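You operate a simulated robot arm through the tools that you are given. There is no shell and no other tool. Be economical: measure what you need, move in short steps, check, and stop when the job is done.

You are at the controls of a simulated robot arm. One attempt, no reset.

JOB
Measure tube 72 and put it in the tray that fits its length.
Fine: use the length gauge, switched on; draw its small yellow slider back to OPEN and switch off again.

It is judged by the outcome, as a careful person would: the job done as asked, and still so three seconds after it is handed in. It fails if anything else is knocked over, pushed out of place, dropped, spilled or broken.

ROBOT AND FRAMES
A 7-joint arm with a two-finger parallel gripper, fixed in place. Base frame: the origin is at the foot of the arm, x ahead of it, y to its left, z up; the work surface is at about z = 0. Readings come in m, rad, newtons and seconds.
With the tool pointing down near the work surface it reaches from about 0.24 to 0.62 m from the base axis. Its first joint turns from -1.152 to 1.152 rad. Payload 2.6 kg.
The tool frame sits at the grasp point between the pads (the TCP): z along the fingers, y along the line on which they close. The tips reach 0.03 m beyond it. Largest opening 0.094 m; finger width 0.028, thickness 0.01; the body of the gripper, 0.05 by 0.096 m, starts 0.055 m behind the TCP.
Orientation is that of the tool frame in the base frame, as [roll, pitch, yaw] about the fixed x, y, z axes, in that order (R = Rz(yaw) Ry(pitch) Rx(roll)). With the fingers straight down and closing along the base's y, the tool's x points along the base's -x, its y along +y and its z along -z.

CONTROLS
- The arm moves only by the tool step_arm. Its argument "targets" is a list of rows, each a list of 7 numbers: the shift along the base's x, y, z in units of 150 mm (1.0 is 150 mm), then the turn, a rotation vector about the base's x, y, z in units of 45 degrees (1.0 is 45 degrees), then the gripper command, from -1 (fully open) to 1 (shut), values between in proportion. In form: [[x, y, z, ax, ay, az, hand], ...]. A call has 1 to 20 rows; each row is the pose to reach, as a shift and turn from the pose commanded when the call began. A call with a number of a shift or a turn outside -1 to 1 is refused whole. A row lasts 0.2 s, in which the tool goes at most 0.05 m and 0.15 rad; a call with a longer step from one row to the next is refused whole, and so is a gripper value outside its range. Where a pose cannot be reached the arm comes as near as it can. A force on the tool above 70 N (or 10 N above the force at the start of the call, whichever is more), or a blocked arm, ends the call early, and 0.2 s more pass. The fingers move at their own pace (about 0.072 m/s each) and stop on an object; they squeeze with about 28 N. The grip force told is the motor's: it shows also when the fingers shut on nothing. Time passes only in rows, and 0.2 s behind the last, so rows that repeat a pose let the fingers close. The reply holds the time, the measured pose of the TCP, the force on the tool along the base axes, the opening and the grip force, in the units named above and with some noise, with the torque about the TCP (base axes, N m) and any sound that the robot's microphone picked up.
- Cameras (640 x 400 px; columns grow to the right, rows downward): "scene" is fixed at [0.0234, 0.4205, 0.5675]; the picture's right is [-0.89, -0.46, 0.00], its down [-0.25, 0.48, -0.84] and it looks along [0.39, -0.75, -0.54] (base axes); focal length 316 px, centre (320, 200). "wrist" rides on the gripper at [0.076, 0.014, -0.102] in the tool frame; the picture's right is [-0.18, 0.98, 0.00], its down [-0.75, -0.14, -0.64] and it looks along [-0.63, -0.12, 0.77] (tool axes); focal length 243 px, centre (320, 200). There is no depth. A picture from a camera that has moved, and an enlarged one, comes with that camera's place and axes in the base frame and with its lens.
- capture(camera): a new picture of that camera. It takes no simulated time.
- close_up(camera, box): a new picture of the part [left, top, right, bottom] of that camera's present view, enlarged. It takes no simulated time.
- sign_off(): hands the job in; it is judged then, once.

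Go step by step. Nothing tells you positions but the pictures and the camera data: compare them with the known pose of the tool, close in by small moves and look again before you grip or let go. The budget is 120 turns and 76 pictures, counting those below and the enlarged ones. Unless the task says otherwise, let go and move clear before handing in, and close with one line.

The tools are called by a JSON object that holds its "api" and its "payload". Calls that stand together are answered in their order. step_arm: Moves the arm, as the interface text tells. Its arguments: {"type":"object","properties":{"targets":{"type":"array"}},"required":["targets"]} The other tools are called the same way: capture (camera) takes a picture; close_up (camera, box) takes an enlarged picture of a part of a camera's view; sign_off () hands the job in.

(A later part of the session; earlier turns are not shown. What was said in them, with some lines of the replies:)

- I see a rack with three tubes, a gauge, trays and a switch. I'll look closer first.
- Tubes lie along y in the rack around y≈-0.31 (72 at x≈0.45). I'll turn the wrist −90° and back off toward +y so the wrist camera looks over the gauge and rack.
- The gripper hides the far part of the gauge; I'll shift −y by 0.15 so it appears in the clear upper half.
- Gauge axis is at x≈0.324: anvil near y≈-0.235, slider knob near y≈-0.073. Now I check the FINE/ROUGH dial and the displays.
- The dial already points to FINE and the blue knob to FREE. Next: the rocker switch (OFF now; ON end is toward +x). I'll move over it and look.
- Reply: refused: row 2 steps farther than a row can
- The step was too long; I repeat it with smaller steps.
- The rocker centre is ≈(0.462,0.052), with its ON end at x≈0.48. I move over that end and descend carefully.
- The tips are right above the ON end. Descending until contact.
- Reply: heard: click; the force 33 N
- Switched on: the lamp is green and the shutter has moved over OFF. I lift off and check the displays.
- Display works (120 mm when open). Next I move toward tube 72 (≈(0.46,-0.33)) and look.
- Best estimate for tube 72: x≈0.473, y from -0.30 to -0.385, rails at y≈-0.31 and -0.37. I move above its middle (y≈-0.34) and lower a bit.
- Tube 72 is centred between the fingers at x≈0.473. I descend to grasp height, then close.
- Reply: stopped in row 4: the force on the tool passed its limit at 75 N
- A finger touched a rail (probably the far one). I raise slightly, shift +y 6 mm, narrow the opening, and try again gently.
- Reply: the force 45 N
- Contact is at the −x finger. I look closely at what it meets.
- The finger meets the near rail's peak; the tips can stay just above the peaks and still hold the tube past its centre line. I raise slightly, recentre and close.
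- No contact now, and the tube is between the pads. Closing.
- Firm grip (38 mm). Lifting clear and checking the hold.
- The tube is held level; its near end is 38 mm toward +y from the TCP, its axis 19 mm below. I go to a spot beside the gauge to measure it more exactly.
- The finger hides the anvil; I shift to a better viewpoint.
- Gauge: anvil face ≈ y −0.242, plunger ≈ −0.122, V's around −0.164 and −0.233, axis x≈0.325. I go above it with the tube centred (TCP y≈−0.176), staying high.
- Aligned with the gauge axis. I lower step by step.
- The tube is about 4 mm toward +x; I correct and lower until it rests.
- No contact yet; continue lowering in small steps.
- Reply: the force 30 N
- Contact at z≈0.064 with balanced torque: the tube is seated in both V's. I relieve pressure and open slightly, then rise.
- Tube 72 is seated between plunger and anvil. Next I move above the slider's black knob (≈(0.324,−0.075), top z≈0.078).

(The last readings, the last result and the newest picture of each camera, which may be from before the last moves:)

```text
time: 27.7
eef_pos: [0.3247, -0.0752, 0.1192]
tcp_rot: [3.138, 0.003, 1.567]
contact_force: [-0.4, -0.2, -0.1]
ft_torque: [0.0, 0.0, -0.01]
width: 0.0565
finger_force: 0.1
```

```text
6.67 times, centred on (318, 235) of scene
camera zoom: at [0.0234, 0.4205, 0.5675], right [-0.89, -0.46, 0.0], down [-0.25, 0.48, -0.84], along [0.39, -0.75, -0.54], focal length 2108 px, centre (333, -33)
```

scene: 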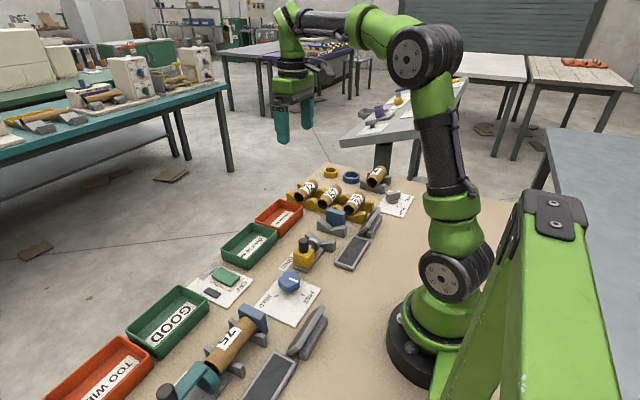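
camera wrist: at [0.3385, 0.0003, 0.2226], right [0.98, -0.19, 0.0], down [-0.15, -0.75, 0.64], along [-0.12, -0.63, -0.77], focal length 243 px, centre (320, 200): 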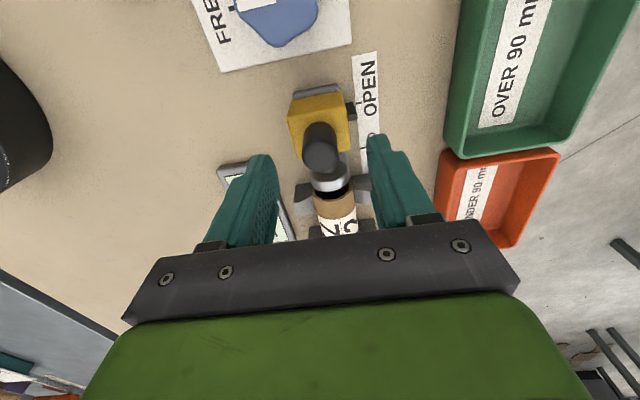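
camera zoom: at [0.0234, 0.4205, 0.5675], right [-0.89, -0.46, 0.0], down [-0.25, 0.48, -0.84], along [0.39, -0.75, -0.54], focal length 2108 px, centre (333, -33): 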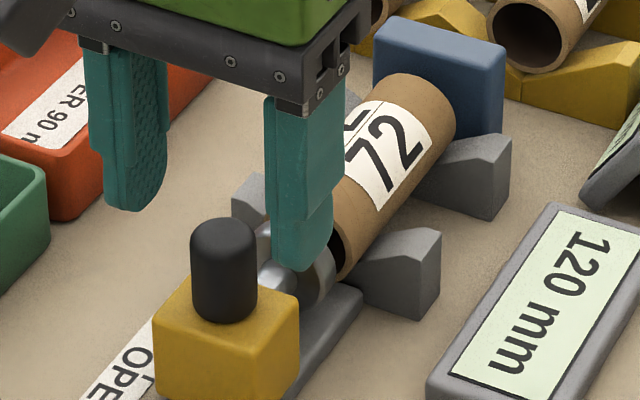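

The knob is centred between the fingers. I descend to z≈0.083 and close on it.

{"api": "step_arm", "payload": {"targets": [[-0.005, 0, -0.1, 0, 0, 0, -0.2], [-0.005, 0, -0.18, 0, 0, 0, -0.2], [-0.005, 0, -0.235, 0, 0, 0, -0.2], [-0.005, 0, -0.235, 0, 0, 0, 0.2], [-0.005, 0, -0.235, 0, 0, 0, 0.6], [-0.005, 0, -0.235, 0, 0, 0, 1], [-0.005, 0, -0.235, 0, 0, 0, 1]]}}

{"api": "close_up", "payload": {"camera": "scene", "box": [270, 205, 366, 265]}}

```text
time: 29.3
eef_pos: [0.3244, -0.0757, 0.0867]
tcp_rot: [3.133, 0.005, 1.569]
contact_force: [27.9, -1.2, -12.1]
ft_torque: [0.21, 0.82, 0.03]
width: 0.0226
finger_force: 45.0
```

```text
6.67 times, centred on (318, 235) of scene
camera zoom: at [0.0235, 0.4205, 0.5675], right [-0.89, -0.46, 0.0], down [-0.25, 0.48, -0.84], along [0.39, -0.75, -0.54], focal length 2108 px, centre (333, -33)
```

zoom: 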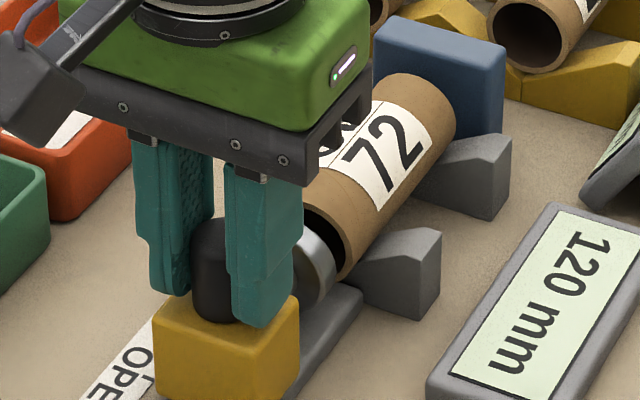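

Knob is gripped, with some sideways load; I shift +x 2 mm to relieve it and start sliding toward −y.

{"api": "step_arm", "payload": {"targets": [[0.015, 0, 0, 0, 0, 0, 1], [0.015, -0.02, 0, 0, 0, 0, 1], [0.015, -0.04, 0, 0, 0, 0, 1], [0.015, -0.06, 0, 0, 0, 0, 1]]}}

{"api": "close_up", "payload": {"camera": "scene", "box": [270, 205, 398, 285]}}

```text
time: 30.3
eef_pos: [0.3248, -0.0855, 0.0866]
tcp_rot: [3.136, 0.001, 1.569]
contact_force: [23.6, 1.8, -16.9]
ft_torque: [-0.26, 0.71, 0.41]
width: 0.0228
finger_force: 45.5
```

```text
5.00 times, centred on (334, 245) of scene
camera zoom: at [0.0235, 0.4205, 0.5675], right [-0.89, -0.46, 0.0], down [-0.25, 0.48, -0.84], along [0.39, -0.75, -0.54], focal length 1581 px, centre (250, -25)
```

zoom: 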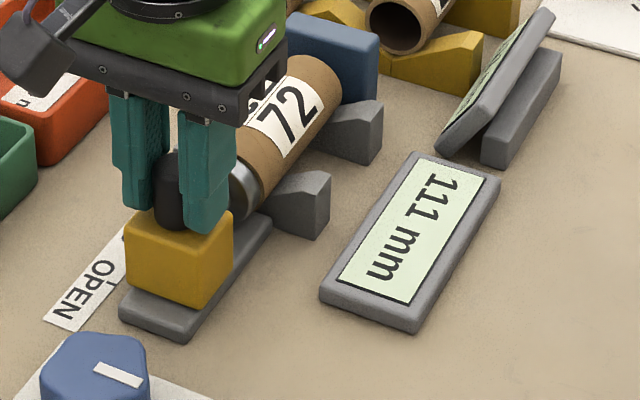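

The slider moves freely (display 111 mm). Continue in small steps.

{"api": "step_arm", "payload": {"targets": [[0, -0.02, 0, 0, 0, 0, 1], [0, -0.04, 0, 0, 0, 0, 1], [0, -0.06, 0, 0, 0, 0, 1], [0, -0.075, 0, 0, 0, 0, 1], [0, -0.09, 0, 0, 0, 0, 1]]}}

{"api": "close_up", "payload": {"camera": "scene", "box": [270, 205, 398, 285]}}

```text
time: 31.5
eef_pos: [0.3258, -0.0988, 0.0877]
tcp_rot: [3.137, 0.001, 1.565]
contact_force: [8.1, 1.7, 11.4]
ft_torque: [-0.75, 0.78, 0.44]
width: 0.0226
finger_force: 44.9
```

```text
5.00 times, centred on (334, 245) of scene
camera zoom: at [0.0234, 0.4205, 0.5675], right [-0.89, -0.46, 0.0], down [-0.25, 0.48, -0.84], along [0.39, -0.75, -0.54], focal length 1581 px, centre (250, -25)
```

zoom: 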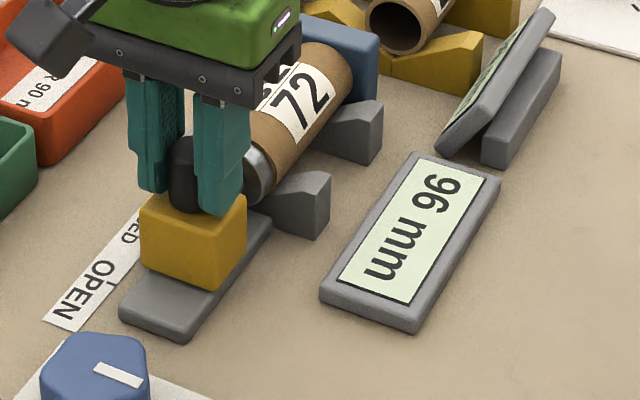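

Display about 96 mm; plunger is at the tube or nearly. I continue in 2 mm steps.

{"api": "step_arm", "payload": {"targets": [[0, -0.013, 0, 0, 0, 0, 1], [0, -0.026, 0, 0, 0, 0, 1], [0, -0.026, 0, 0, 0, 0, 1]]}}

{"api": "close_up", "payload": {"camera": "scene", "box": [270, 205, 398, 285]}}

```text
time: 32.3
eef_pos: [0.3256, -0.1009, 0.0879]
tcp_rot: [3.139, -0.003, 1.567]
contact_force: [6.4, 26.5, 23.4]
ft_torque: [0.22, 0.65, 0.19]
width: 0.0229
finger_force: 44.7
```

```text
5.00 times, centred on (334, 245) of scene
camera zoom: at [0.0233, 0.4205, 0.5675], right [-0.89, -0.46, 0.0], down [-0.25, 0.48, -0.84], along [0.39, -0.75, -0.54], focal length 1581 px, centre (250, -25)
```

zoom: 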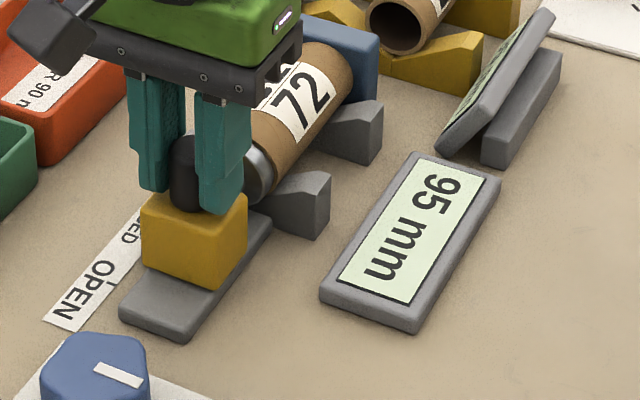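

Force rises to 26 N at 95 mm. I check that the tube really touches the anvil and read the display closely.

{"api": "close_up", "payload": {"camera": "scene", "box": [316, 205, 380, 245]}}

{"api": "step_arm", "payload": {"targets": [[0, -0.013, 0, 0, 0, 0, 1], [0, -0.013, 0, 0, 0, 0, 1]]}}

{"api": "close_up", "payload": {"camera": "scene", "box": [316, 215, 396, 265]}}

```text
10.00 times, centred on (348, 225) of scene
camera zoom: at [0.0233, 0.4205, 0.5675], right [-0.89, -0.46, 0.0], down [-0.25, 0.48, -0.84], along [0.39, -0.75, -0.54], focal length 3162 px, centre (40, -50)
```

zoom: 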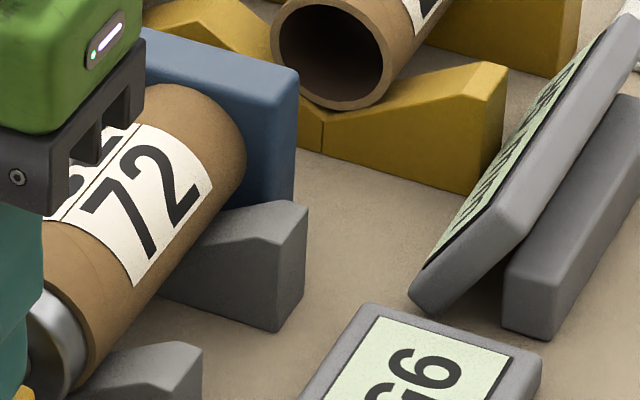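

```text
time: 32.9
eef_pos: [0.3248, -0.1006, 0.0868]
tcp_rot: [3.14, -0.006, 1.569]
contact_force: [7.0, 34.0, 21.6]
ft_torque: [0.32, 0.6, 0.07]
width: 0.0227
finger_force: 44.9
```

```text
8.00 times, centred on (356, 240) of scene
camera zoom: at [0.0233, 0.4205, 0.5675], right [-0.89, -0.46, 0.0], down [-0.25, 0.48, -0.84], along [0.39, -0.75, -0.54], focal length 2530 px, centre (32, -120)
```

zoom: 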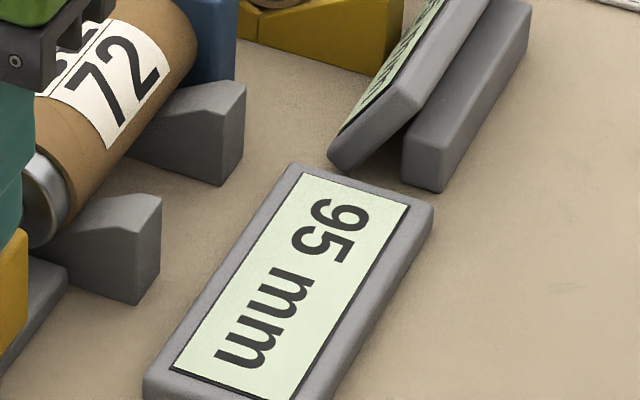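

The reading holds at 95 mm with the tube pinched between anvil and plunger, so it is over 90 mm. Now I draw the slider back to OPEN.

{"api": "step_arm", "payload": {"targets": [[0, 0.03, 0, 0, 0, 0, 1], [0, 0.06, 0, 0, 0, 0, 1], [0, 0.09, 0, 0, 0, 0, 1], [0, 0.12, 0, 0, 0, 0, 1], [0, 0.15, 0, 0, 0, 0, 1], [0, 0.175, 0, 0, 0, 0, 1], [0, 0.19, 0, 0, 0, 0, 1], [0, 0.19, 0, 0, 0, 0, 1]]}}

{"api": "close_up", "payload": {"camera": "scene", "box": [270, 205, 398, 285]}}

```text
time: 34.7
eef_pos: [0.3247, -0.077, 0.0863]
tcp_rot: [3.139, 0.001, 1.566]
contact_force: [-3.7, -8.9, 12.8]
ft_torque: [0.27, 0.71, 0.33]
width: 0.0229
finger_force: 45.2
```

```text
5.00 times, centred on (334, 245) of scene
camera zoom: at [0.0234, 0.4205, 0.5675], right [-0.89, -0.46, 0.0], down [-0.25, 0.48, -0.84], along [0.39, -0.75, -0.54], focal length 1581 px, centre (250, -25)
```

zoom: 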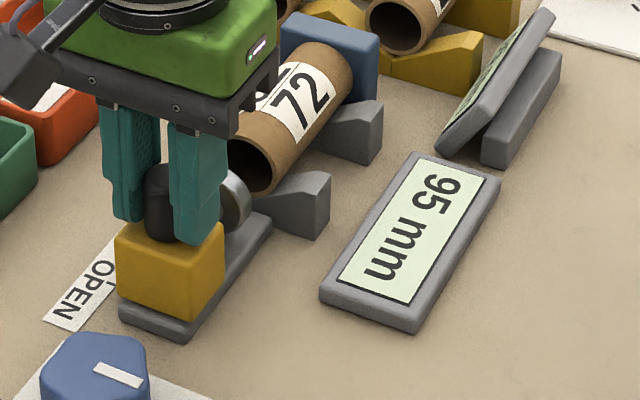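

The display keeps 95 mm; the slider is nearly home. One more nudge to its stop.

{"api": "step_arm", "payload": {"targets": [[0, 0.012, 0, 0, 0, 0, 1], [0, 0.024, 0, 0, 0, 0, 1], [0, 0.024, 0, 0, 0, 0, 1]]}}

{"api": "close_up", "payload": {"camera": "wrist", "box": [240, 60, 432, 180]}}

```text
time: 35.5
eef_pos: [0.3263, -0.0756, 0.0863]
tcp_rot: [3.138, 0.007, 1.565]
contact_force: [6.1, -33.9, -20.0]
ft_torque: [-0.52, 1.13, 0.09]
width: 0.0229
finger_force: 45.4
```

```text
3.33 times, centred on (336, 120) of wrist
camera zoom: at [0.3385, 0.0011, 0.1893], right [0.98, -0.19, 0.0], down [-0.15, -0.75, 0.65], along [-0.12, -0.64, -0.76], focal length 809 px, centre (267, 467)
```

zoom: 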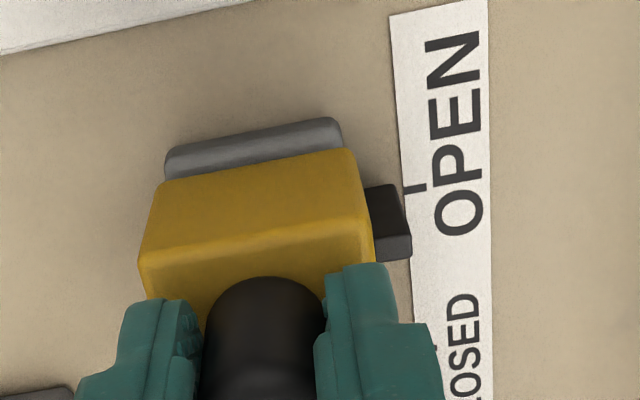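

It is at its stop at OPEN. I relax the pull, open the fingers and rise.

{"api": "step_arm", "payload": {"targets": [[0, -0.012, 0, 0, 0, 0, 1], [0, -0.012, 0, 0, 0, 0, 0.3], [0, -0.012, 0, 0, 0, 0, -0.1], [0, -0.012, 0, 0, 0, 0, -0.2], [0, -0.012, 0.15, 0, 0, 0, -0.2], [0, -0.012, 0.4, 0, 0, 0, -0.2], [0, -0.012, 0.6, 0, 0, 0, -0.2]]}}

{"api": "close_up", "payload": {"camera": "scene", "box": [270, 205, 398, 285]}}

{"api": "capture", "payload": {"camera": "wrist"}}

```text
time: 37.1
eef_pos: [0.327, -0.0763, 0.1771]
tcp_rot: [3.137, 0.002, 1.565]
contact_force: [0.1, -1.0, -0.6]
ft_torque: [-0.01, 0.03, -0.03]
width: 0.0565
finger_force: 0.0
```

```text
5.00 times, centred on (334, 245) of scene
camera zoom: at [0.0234, 0.4205, 0.5675], right [-0.89, -0.46, 0.0], down [-0.25, 0.48, -0.84], along [0.39, -0.75, -0.54], focal length 1581 px, centre (250, -25)
```

zoom: 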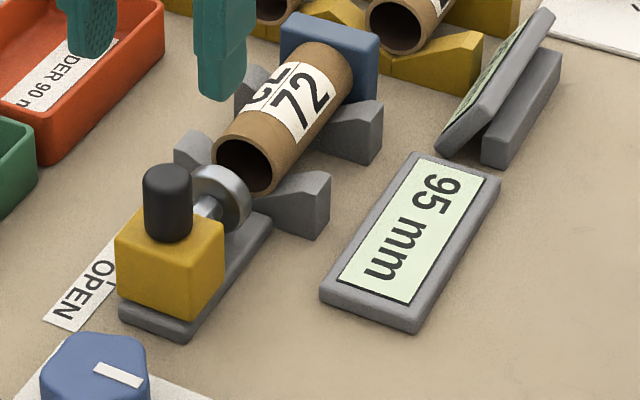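

```text
22 pictures are left
camera wrist: at [0.3399, 0.0007, 0.2805], right [0.98, -0.19, 0.0], down [-0.15, -0.75, 0.64], along [-0.12, -0.63, -0.77], focal length 243 px, centre (320, 200)
```

wrist: 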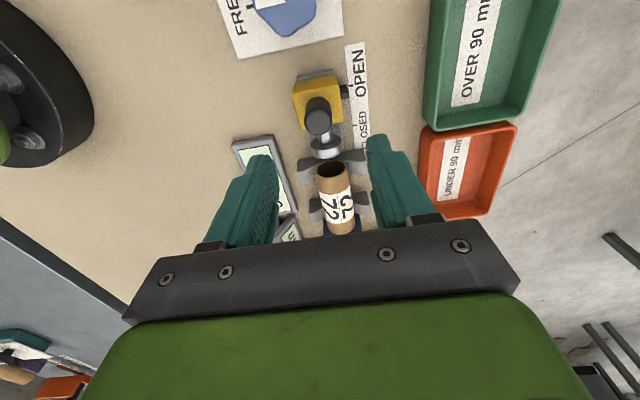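

Slider stays at OPEN, reading 95 mm. Now I fetch the tube: above y≈−0.197, between the two V's.

{"api": "step_arm", "payload": {"targets": [[-0.015, -0.27, 0, 0, 0, 0, -0.2], [-0.015, -0.54, 0, 0, 0, 0, -0.2], [-0.015, -0.81, 0, 0, 0, 0, -0.2], [-0.015, -0.81, -0.25, 0, 0, 0, -0.2], [-0.015, -0.81, -0.5, 0, 0, 0, -0.2], [-0.015, -0.81, -0.5, 0, 0, 0, -0.2]]}}

{"api": "capture", "payload": {"camera": "wrist"}}

```text
time: 38.5
eef_pos: [0.3249, -0.1997, 0.1028]
tcp_rot: [3.137, 0.001, 1.565]
contact_force: [-0.2, -0.1, 0.1]
ft_torque: [-0.02, -0.02, -0.02]
width: 0.0563
finger_force: 0.1
```

```text
21 pictures are left
camera wrist: at [0.3375, -0.1231, 0.2054], right [0.98, -0.19, 0.0], down [-0.15, -0.75, 0.64], along [-0.12, -0.63, -0.77], focal length 243 px, centre (320, 200)
```

wrist: 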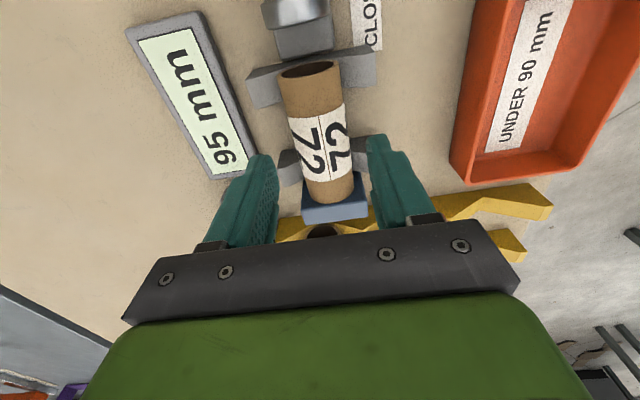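

Centred over the tube. Descending to grasp and closing.

{"api": "step_arm", "payload": {"targets": [[0, 0, -0.1, 0, 0, 0, -0.2], [0, 0, -0.2, 0, 0, 0, -0.2], [0, 0, -0.26, 0, 0, 0, -0.2], [0, 0, -0.26, 0, 0, 0, 0.2], [0, 0, -0.26, 0, 0, 0, 1], [0, 0, -0.26, 0, 0, 0, 1]]}}

```text
time: 39.9
eef_pos: [0.3222, -0.1976, 0.0642]
tcp_rot: [3.137, 0.002, 1.567]
contact_force: [0.7, -0.1, 0.7]
ft_torque: [0.07, 0.02, -0.02]
width: 0.0385
finger_force: 27.7
```

Gripped at 38.5 mm with no side load. Lift, then carry over to the OVER 90 tray (centre ≈(0.486,−0.072)).

{"api": "step_arm", "payload": {"targets": [[0, 0, 0.1, 0, 0, 0, 1], [0, 0, 0.3, 0, 0, 0, 1], [0, 0, 0.6, 0, 0, 0, 1], [0, 0, 0.8, 0, 0, 0, 1], [0.2, 0.15, 0.8, 0, 0, 0, 1], [0.4, 0.3, 0.8, 0, 0, 0, 1], [0.6, 0.45, 0.8, 0, 0, 0, 1], [0.8, 0.6, 0.8, 0, 0, 0, 1], [1, 0.75, 0.8, 0, 0, 0, 1]]}}

{"api": "capture", "payload": {"camera": "wrist"}}

{"api": "close_up", "payload": {"camera": "scene", "box": [200, 170, 360, 270]}}

```text
time: 41.9
eef_pos: [0.4719, -0.0855, 0.1842]
tcp_rot: [3.138, 0.002, 1.567]
contact_force: [0.3, -0.2, 0.4]
ft_torque: [-0.02, 0.02, -0.01]
width: 0.039
finger_force: 27.4
```

```text
20 pictures are left
camera wrist: at [0.4844, -0.009, 0.2871], right [0.98, -0.19, 0.0], down [-0.15, -0.75, 0.64], along [-0.12, -0.63, -0.77], focal length 243 px, centre (320, 200)
```

wrist: 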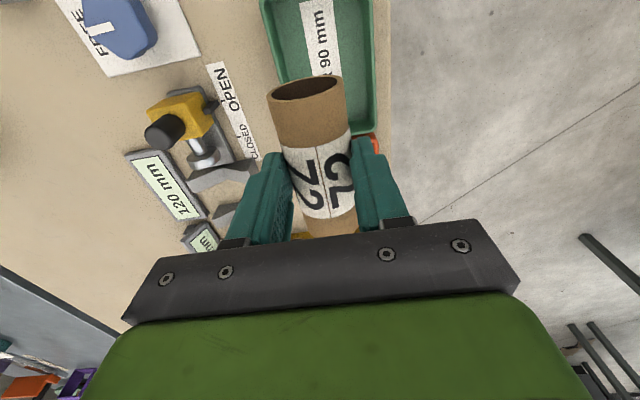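

```text
4.00 times, centred on (280, 220) of scene
camera zoom: at [0.0234, 0.4205, 0.5675], right [-0.89, -0.46, 0.0], down [-0.25, 0.48, -0.84], along [0.39, -0.75, -0.54], focal length 1265 px, centre (480, 120)
```

zoom: 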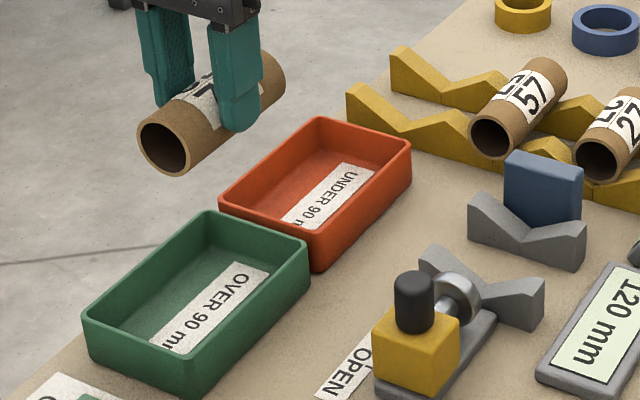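

Tray centre ≈(0.484,−0.066); inner room about 85×125 mm, so the 95 mm tube fits along y. I align and lower partway, then check.

{"api": "step_arm", "payload": {"targets": [[0.08, 0.145, 0, 0, 0, 0, 1], [0.08, 0.145, -0.2, 0, 0, 0, 1], [0.08, 0.145, -0.4, 0, 0, 0, 1], [0.08, 0.145, -0.55, 0, 0, 0, 1]]}}

{"api": "capture", "payload": {"camera": "wrist"}}

{"api": "close_up", "payload": {"camera": "scene", "box": [200, 190, 328, 270]}}

```text
time: 42.9
eef_pos: [0.4841, -0.0608, 0.1009]
tcp_rot: [3.137, 0.003, 1.567]
contact_force: [0.1, -0.1, -0.7]
ft_torque: [0.03, -0.02, -0.05]
width: 0.0385
finger_force: 28.4
```

```text
18 pictures are left
camera wrist: at [0.497, 0.0157, 0.2042], right [0.98, -0.19, 0.01], down [-0.15, -0.75, 0.64], along [-0.12, -0.63, -0.77], focal length 243 px, centre (320, 200)
```

wrist: 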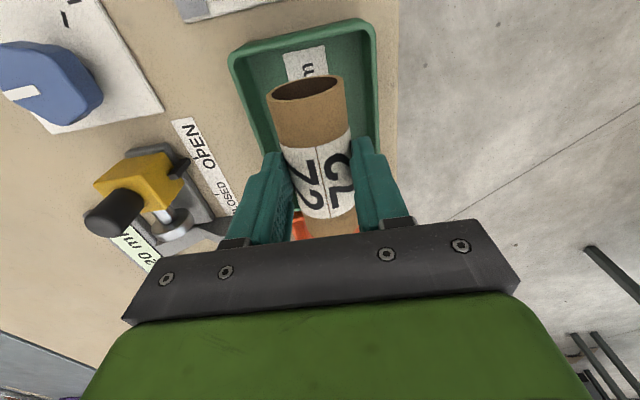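

```text
5.00 times, centred on (264, 230) of scene
camera zoom: at [0.0234, 0.4205, 0.5675], right [-0.89, -0.46, 0.0], down [-0.25, 0.48, -0.84], along [0.39, -0.75, -0.54], focal length 1581 px, centre (600, 50)
```

zoom: 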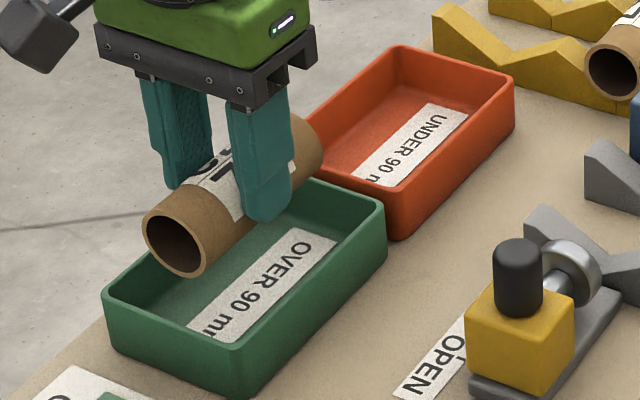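

Alignment is good; a small −4 mm y shift, then lower to the tray floor.

{"api": "step_arm", "payload": {"targets": [[-0.01, -0.027, -0.1, 0, 0, 0, 1], [-0.01, -0.027, -0.2, 0, 0, 0, 1], [-0.01, -0.027, -0.28, 0, 0, 0, 1], [-0.01, -0.027, -0.34, 0, 0, 0, 1], [-0.01, -0.027, -0.37, 0, 0, 0, 1], [-0.01, -0.027, -0.385, 0, 0, 0, 1]]}}

{"api": "close_up", "payload": {"camera": "scene", "box": [200, 190, 328, 270]}}

```text
time: 44.3
eef_pos: [0.4858, -0.0655, 0.0458]
tcp_rot: [3.131, 0.002, 1.564]
contact_force: [-6.1, -0.6, 28.6]
ft_torque: [-0.02, 0.25, -0.06]
width: 0.0383
finger_force: 27.7
```

```text
5.00 times, centred on (264, 230) of scene
camera zoom: at [0.0233, 0.4205, 0.5675], right [-0.89, -0.46, 0.0], down [-0.25, 0.48, -0.84], along [0.39, -0.75, -0.54], focal length 1581 px, centre (600, 50)
```

zoom: 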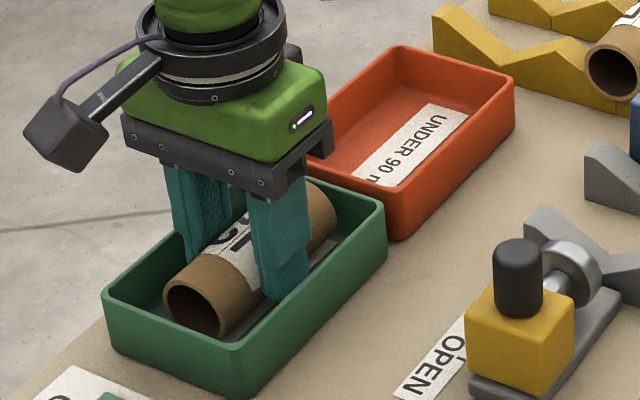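

The tube rests on the tray floor. I relieve the pressure, open slightly and rise straight up.

{"api": "step_arm", "payload": {"targets": [[0, 0, 0.01, 0, 0, 0, 1], [0, 0, 0.01, 0, 0, 0, 0.1], [0, 0, 0.01, 0, 0, 0, -0.04], [0, 0, 0.01, 0, 0, 0, -0.04], [0, 0, 0.1, 0, 0, 0, -0.04], [0, 0, 0.3, 0, 0, 0, -0.04], [0, 0, 0.6, 0, 0, 0, -0.04], [0, 0, 0.8, 0, 0, 0, -0.04]]}}

{"api": "close_up", "payload": {"camera": "scene", "box": [170, 190, 330, 290]}}

```text
time: 46.1
eef_pos: [0.4843, -0.0667, 0.1642]
tcp_rot: [3.138, 0.001, 1.566]
contact_force: [0.3, -0.7, -0.7]
ft_torque: [-0.01, -0.05, 0.01]
width: 0.0489
finger_force: 0.0
```

```text
4.00 times, centred on (250, 240) of scene
camera zoom: at [0.0234, 0.4205, 0.5675], right [-0.89, -0.46, 0.0], down [-0.25, 0.48, -0.84], along [0.39, -0.75, -0.54], focal length 1265 px, centre (600, 40)
```

zoom: 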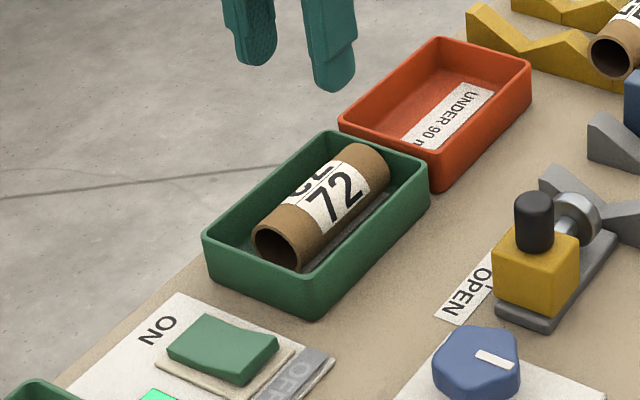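

Tube 72 lies in the OVER 90 tray. Now switch off: the OFF end of the rocker is at x≈0.446, y≈0.054.

{"api": "step_arm", "payload": {"targets": [[-0.06, 0.2, 0, 0, 0, 0, 0.5], [-0.12, 0.4, 0, 0, 0, 0, 1], [-0.19, 0.6, 0, 0, 0, 0, 1], [-0.25, 0.8, 0, 0, 0, 0, 1], [-0.25, 0.8, -0.25, 0, 0, 0, 1], [-0.25, 0.8, -0.46, 0, 0, 0, 1], [-0.25, 0.8, -0.46, 0, 0, 0, 1]]}}

{"api": "capture", "payload": {"camera": "wrist"}}

{"api": "close_up", "payload": {"camera": "scene", "box": [160, 230, 320, 330]}}

```text
time: 47.7
eef_pos: [0.4448, 0.0557, 0.0907]
tcp_rot: [3.139, 0.002, 1.565]
contact_force: [0.0, 0.1, 0.6]
ft_torque: [0.0, -0.03, -0.01]
width: 0.0001
finger_force: 27.9
```

```text
14 pictures are left
camera wrist: at [0.459, 0.1318, 0.1941], right [0.98, -0.19, 0.0], down [-0.15, -0.75, 0.64], along [-0.12, -0.63, -0.77], focal length 243 px, centre (320, 200)
```

wrist: 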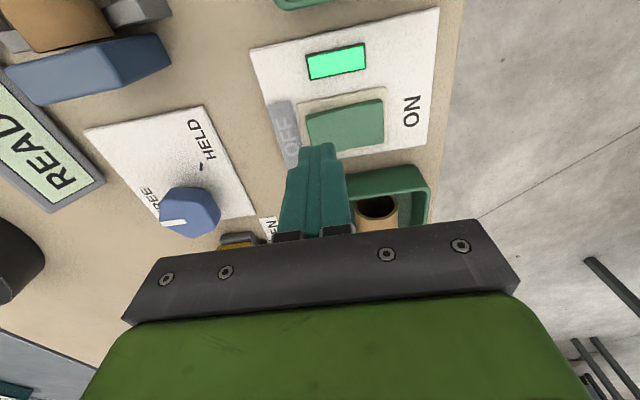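

```text
4.00 times, centred on (240, 280) of scene
camera zoom: at [0.0234, 0.4205, 0.5675], right [-0.89, -0.46, 0.0], down [-0.25, 0.48, -0.84], along [0.39, -0.75, -0.54], focal length 1265 px, centre (640, -120)
```

zoom: 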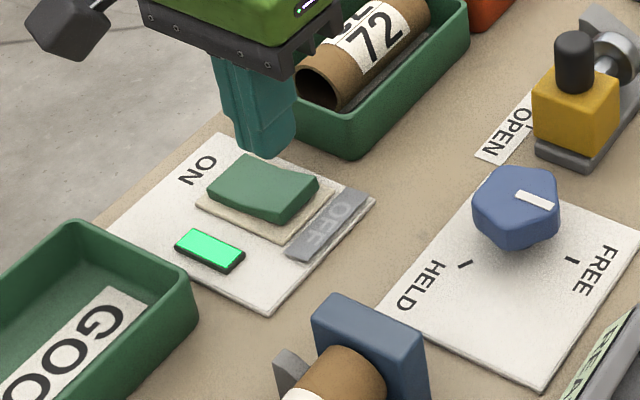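

Positioned over the OFF end. Pressing down until the click.

{"api": "step_arm", "payload": {"targets": [[0.01, 0, -0.08, 0, 0, 0, 1], [0.01, 0, -0.15, 0, 0, 0, 1], [0.01, 0, -0.19, 0, 0, 0, 1], [0.01, 0, -0.22, 0, 0, 0, 1], [0.01, 0, -0.25, 0, 0, 0, 1], [0.01, 0, -0.28, 0, 0, 0, 1], [0.01, 0, -0.3, 0, 0, 0, 1]]}}

{"api": "close_up", "payload": {"camera": "scene", "box": [160, 230, 320, 330]}}

```text
time: 49.3
eef_pos: [0.4488, 0.0545, 0.0491]
tcp_rot: [3.138, 0.003, 1.567]
contact_force: [0.0, -0.4, -0.6]
ft_torque: [-0.01, -0.01, 0.0]
width: 0.0
finger_force: 28.2
heard: click
```

```text
4.00 times, centred on (240, 280) of scene
camera zoom: at [0.0234, 0.4205, 0.5675], right [-0.89, -0.46, 0.0], down [-0.25, 0.48, -0.84], along [0.39, -0.75, -0.54], focal length 1265 px, centre (640, -120)
```

zoom: 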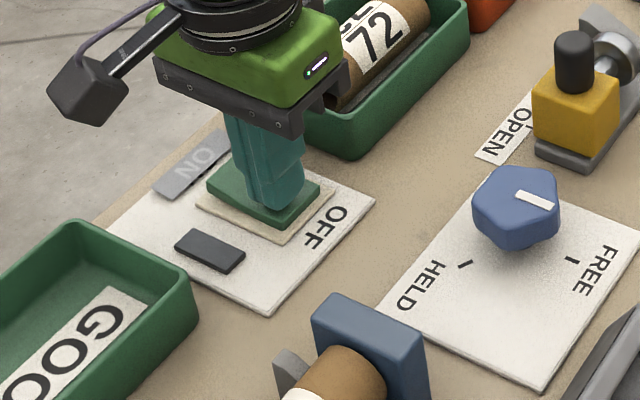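

Clicked: the lamp is dark and ON is covered. I rise clear and take a final look.

{"api": "step_arm", "payload": {"targets": [[0, 0, 0.25, 0, 0, 0, 1], [0, 0, 0.5, 0, 0, 0, 1], [0, 0, 0.75, 0, 0, 0, 1], [0, 0, 1, 0, 0, 0, 1]]}}

{"api": "capture", "payload": {"camera": "scene"}}

{"api": "close_up", "payload": {"camera": "scene", "box": [200, 170, 400, 295]}}

```text
time: 50.3
eef_pos: [0.4462, 0.0532, 0.1984]
tcp_rot: [3.139, 0.002, 1.566]
contact_force: [0.2, 0.5, -1.1]
ft_torque: [0.0, 0.0, -0.05]
width: 0.0001
finger_force: 28.2
```

```text
11 pictures are left
```

scene: 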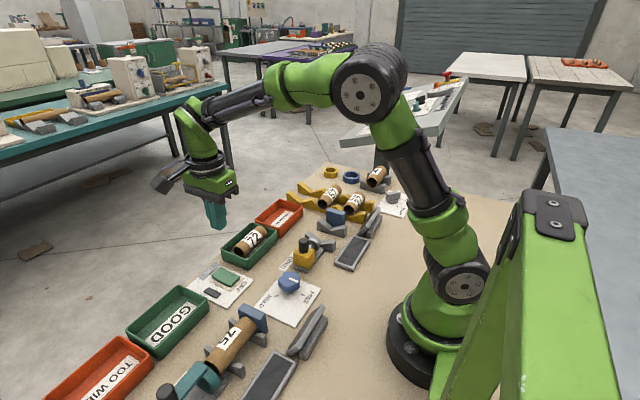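

```text
3.20 times, centred on (300, 232) of scene
camera zoom: at [0.0234, 0.4205, 0.5675], right [-0.89, -0.46, 0.0], down [-0.25, 0.48, -0.84], along [0.39, -0.75, -0.54], focal length 1012 px, centre (384, 96)
```

zoom: 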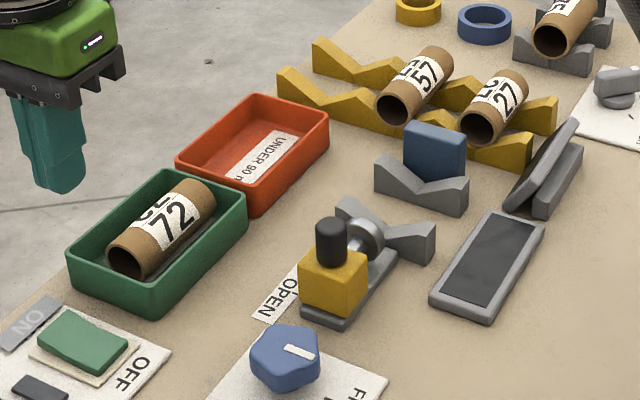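

Everything is in place: tube 72 is in the OVER 90 tray, the slider is at OPEN, the switch is off, and nothing else has moved. Handing in.

{"api": "sign_off", "payload": {}}

```text
The job is handed in.
```

Tube 72 measured 95 mm on the length gauge (set to FINE, switched on) and is in the OVER 90 mm tray; the slider is back at OPEN and the gauge is off.
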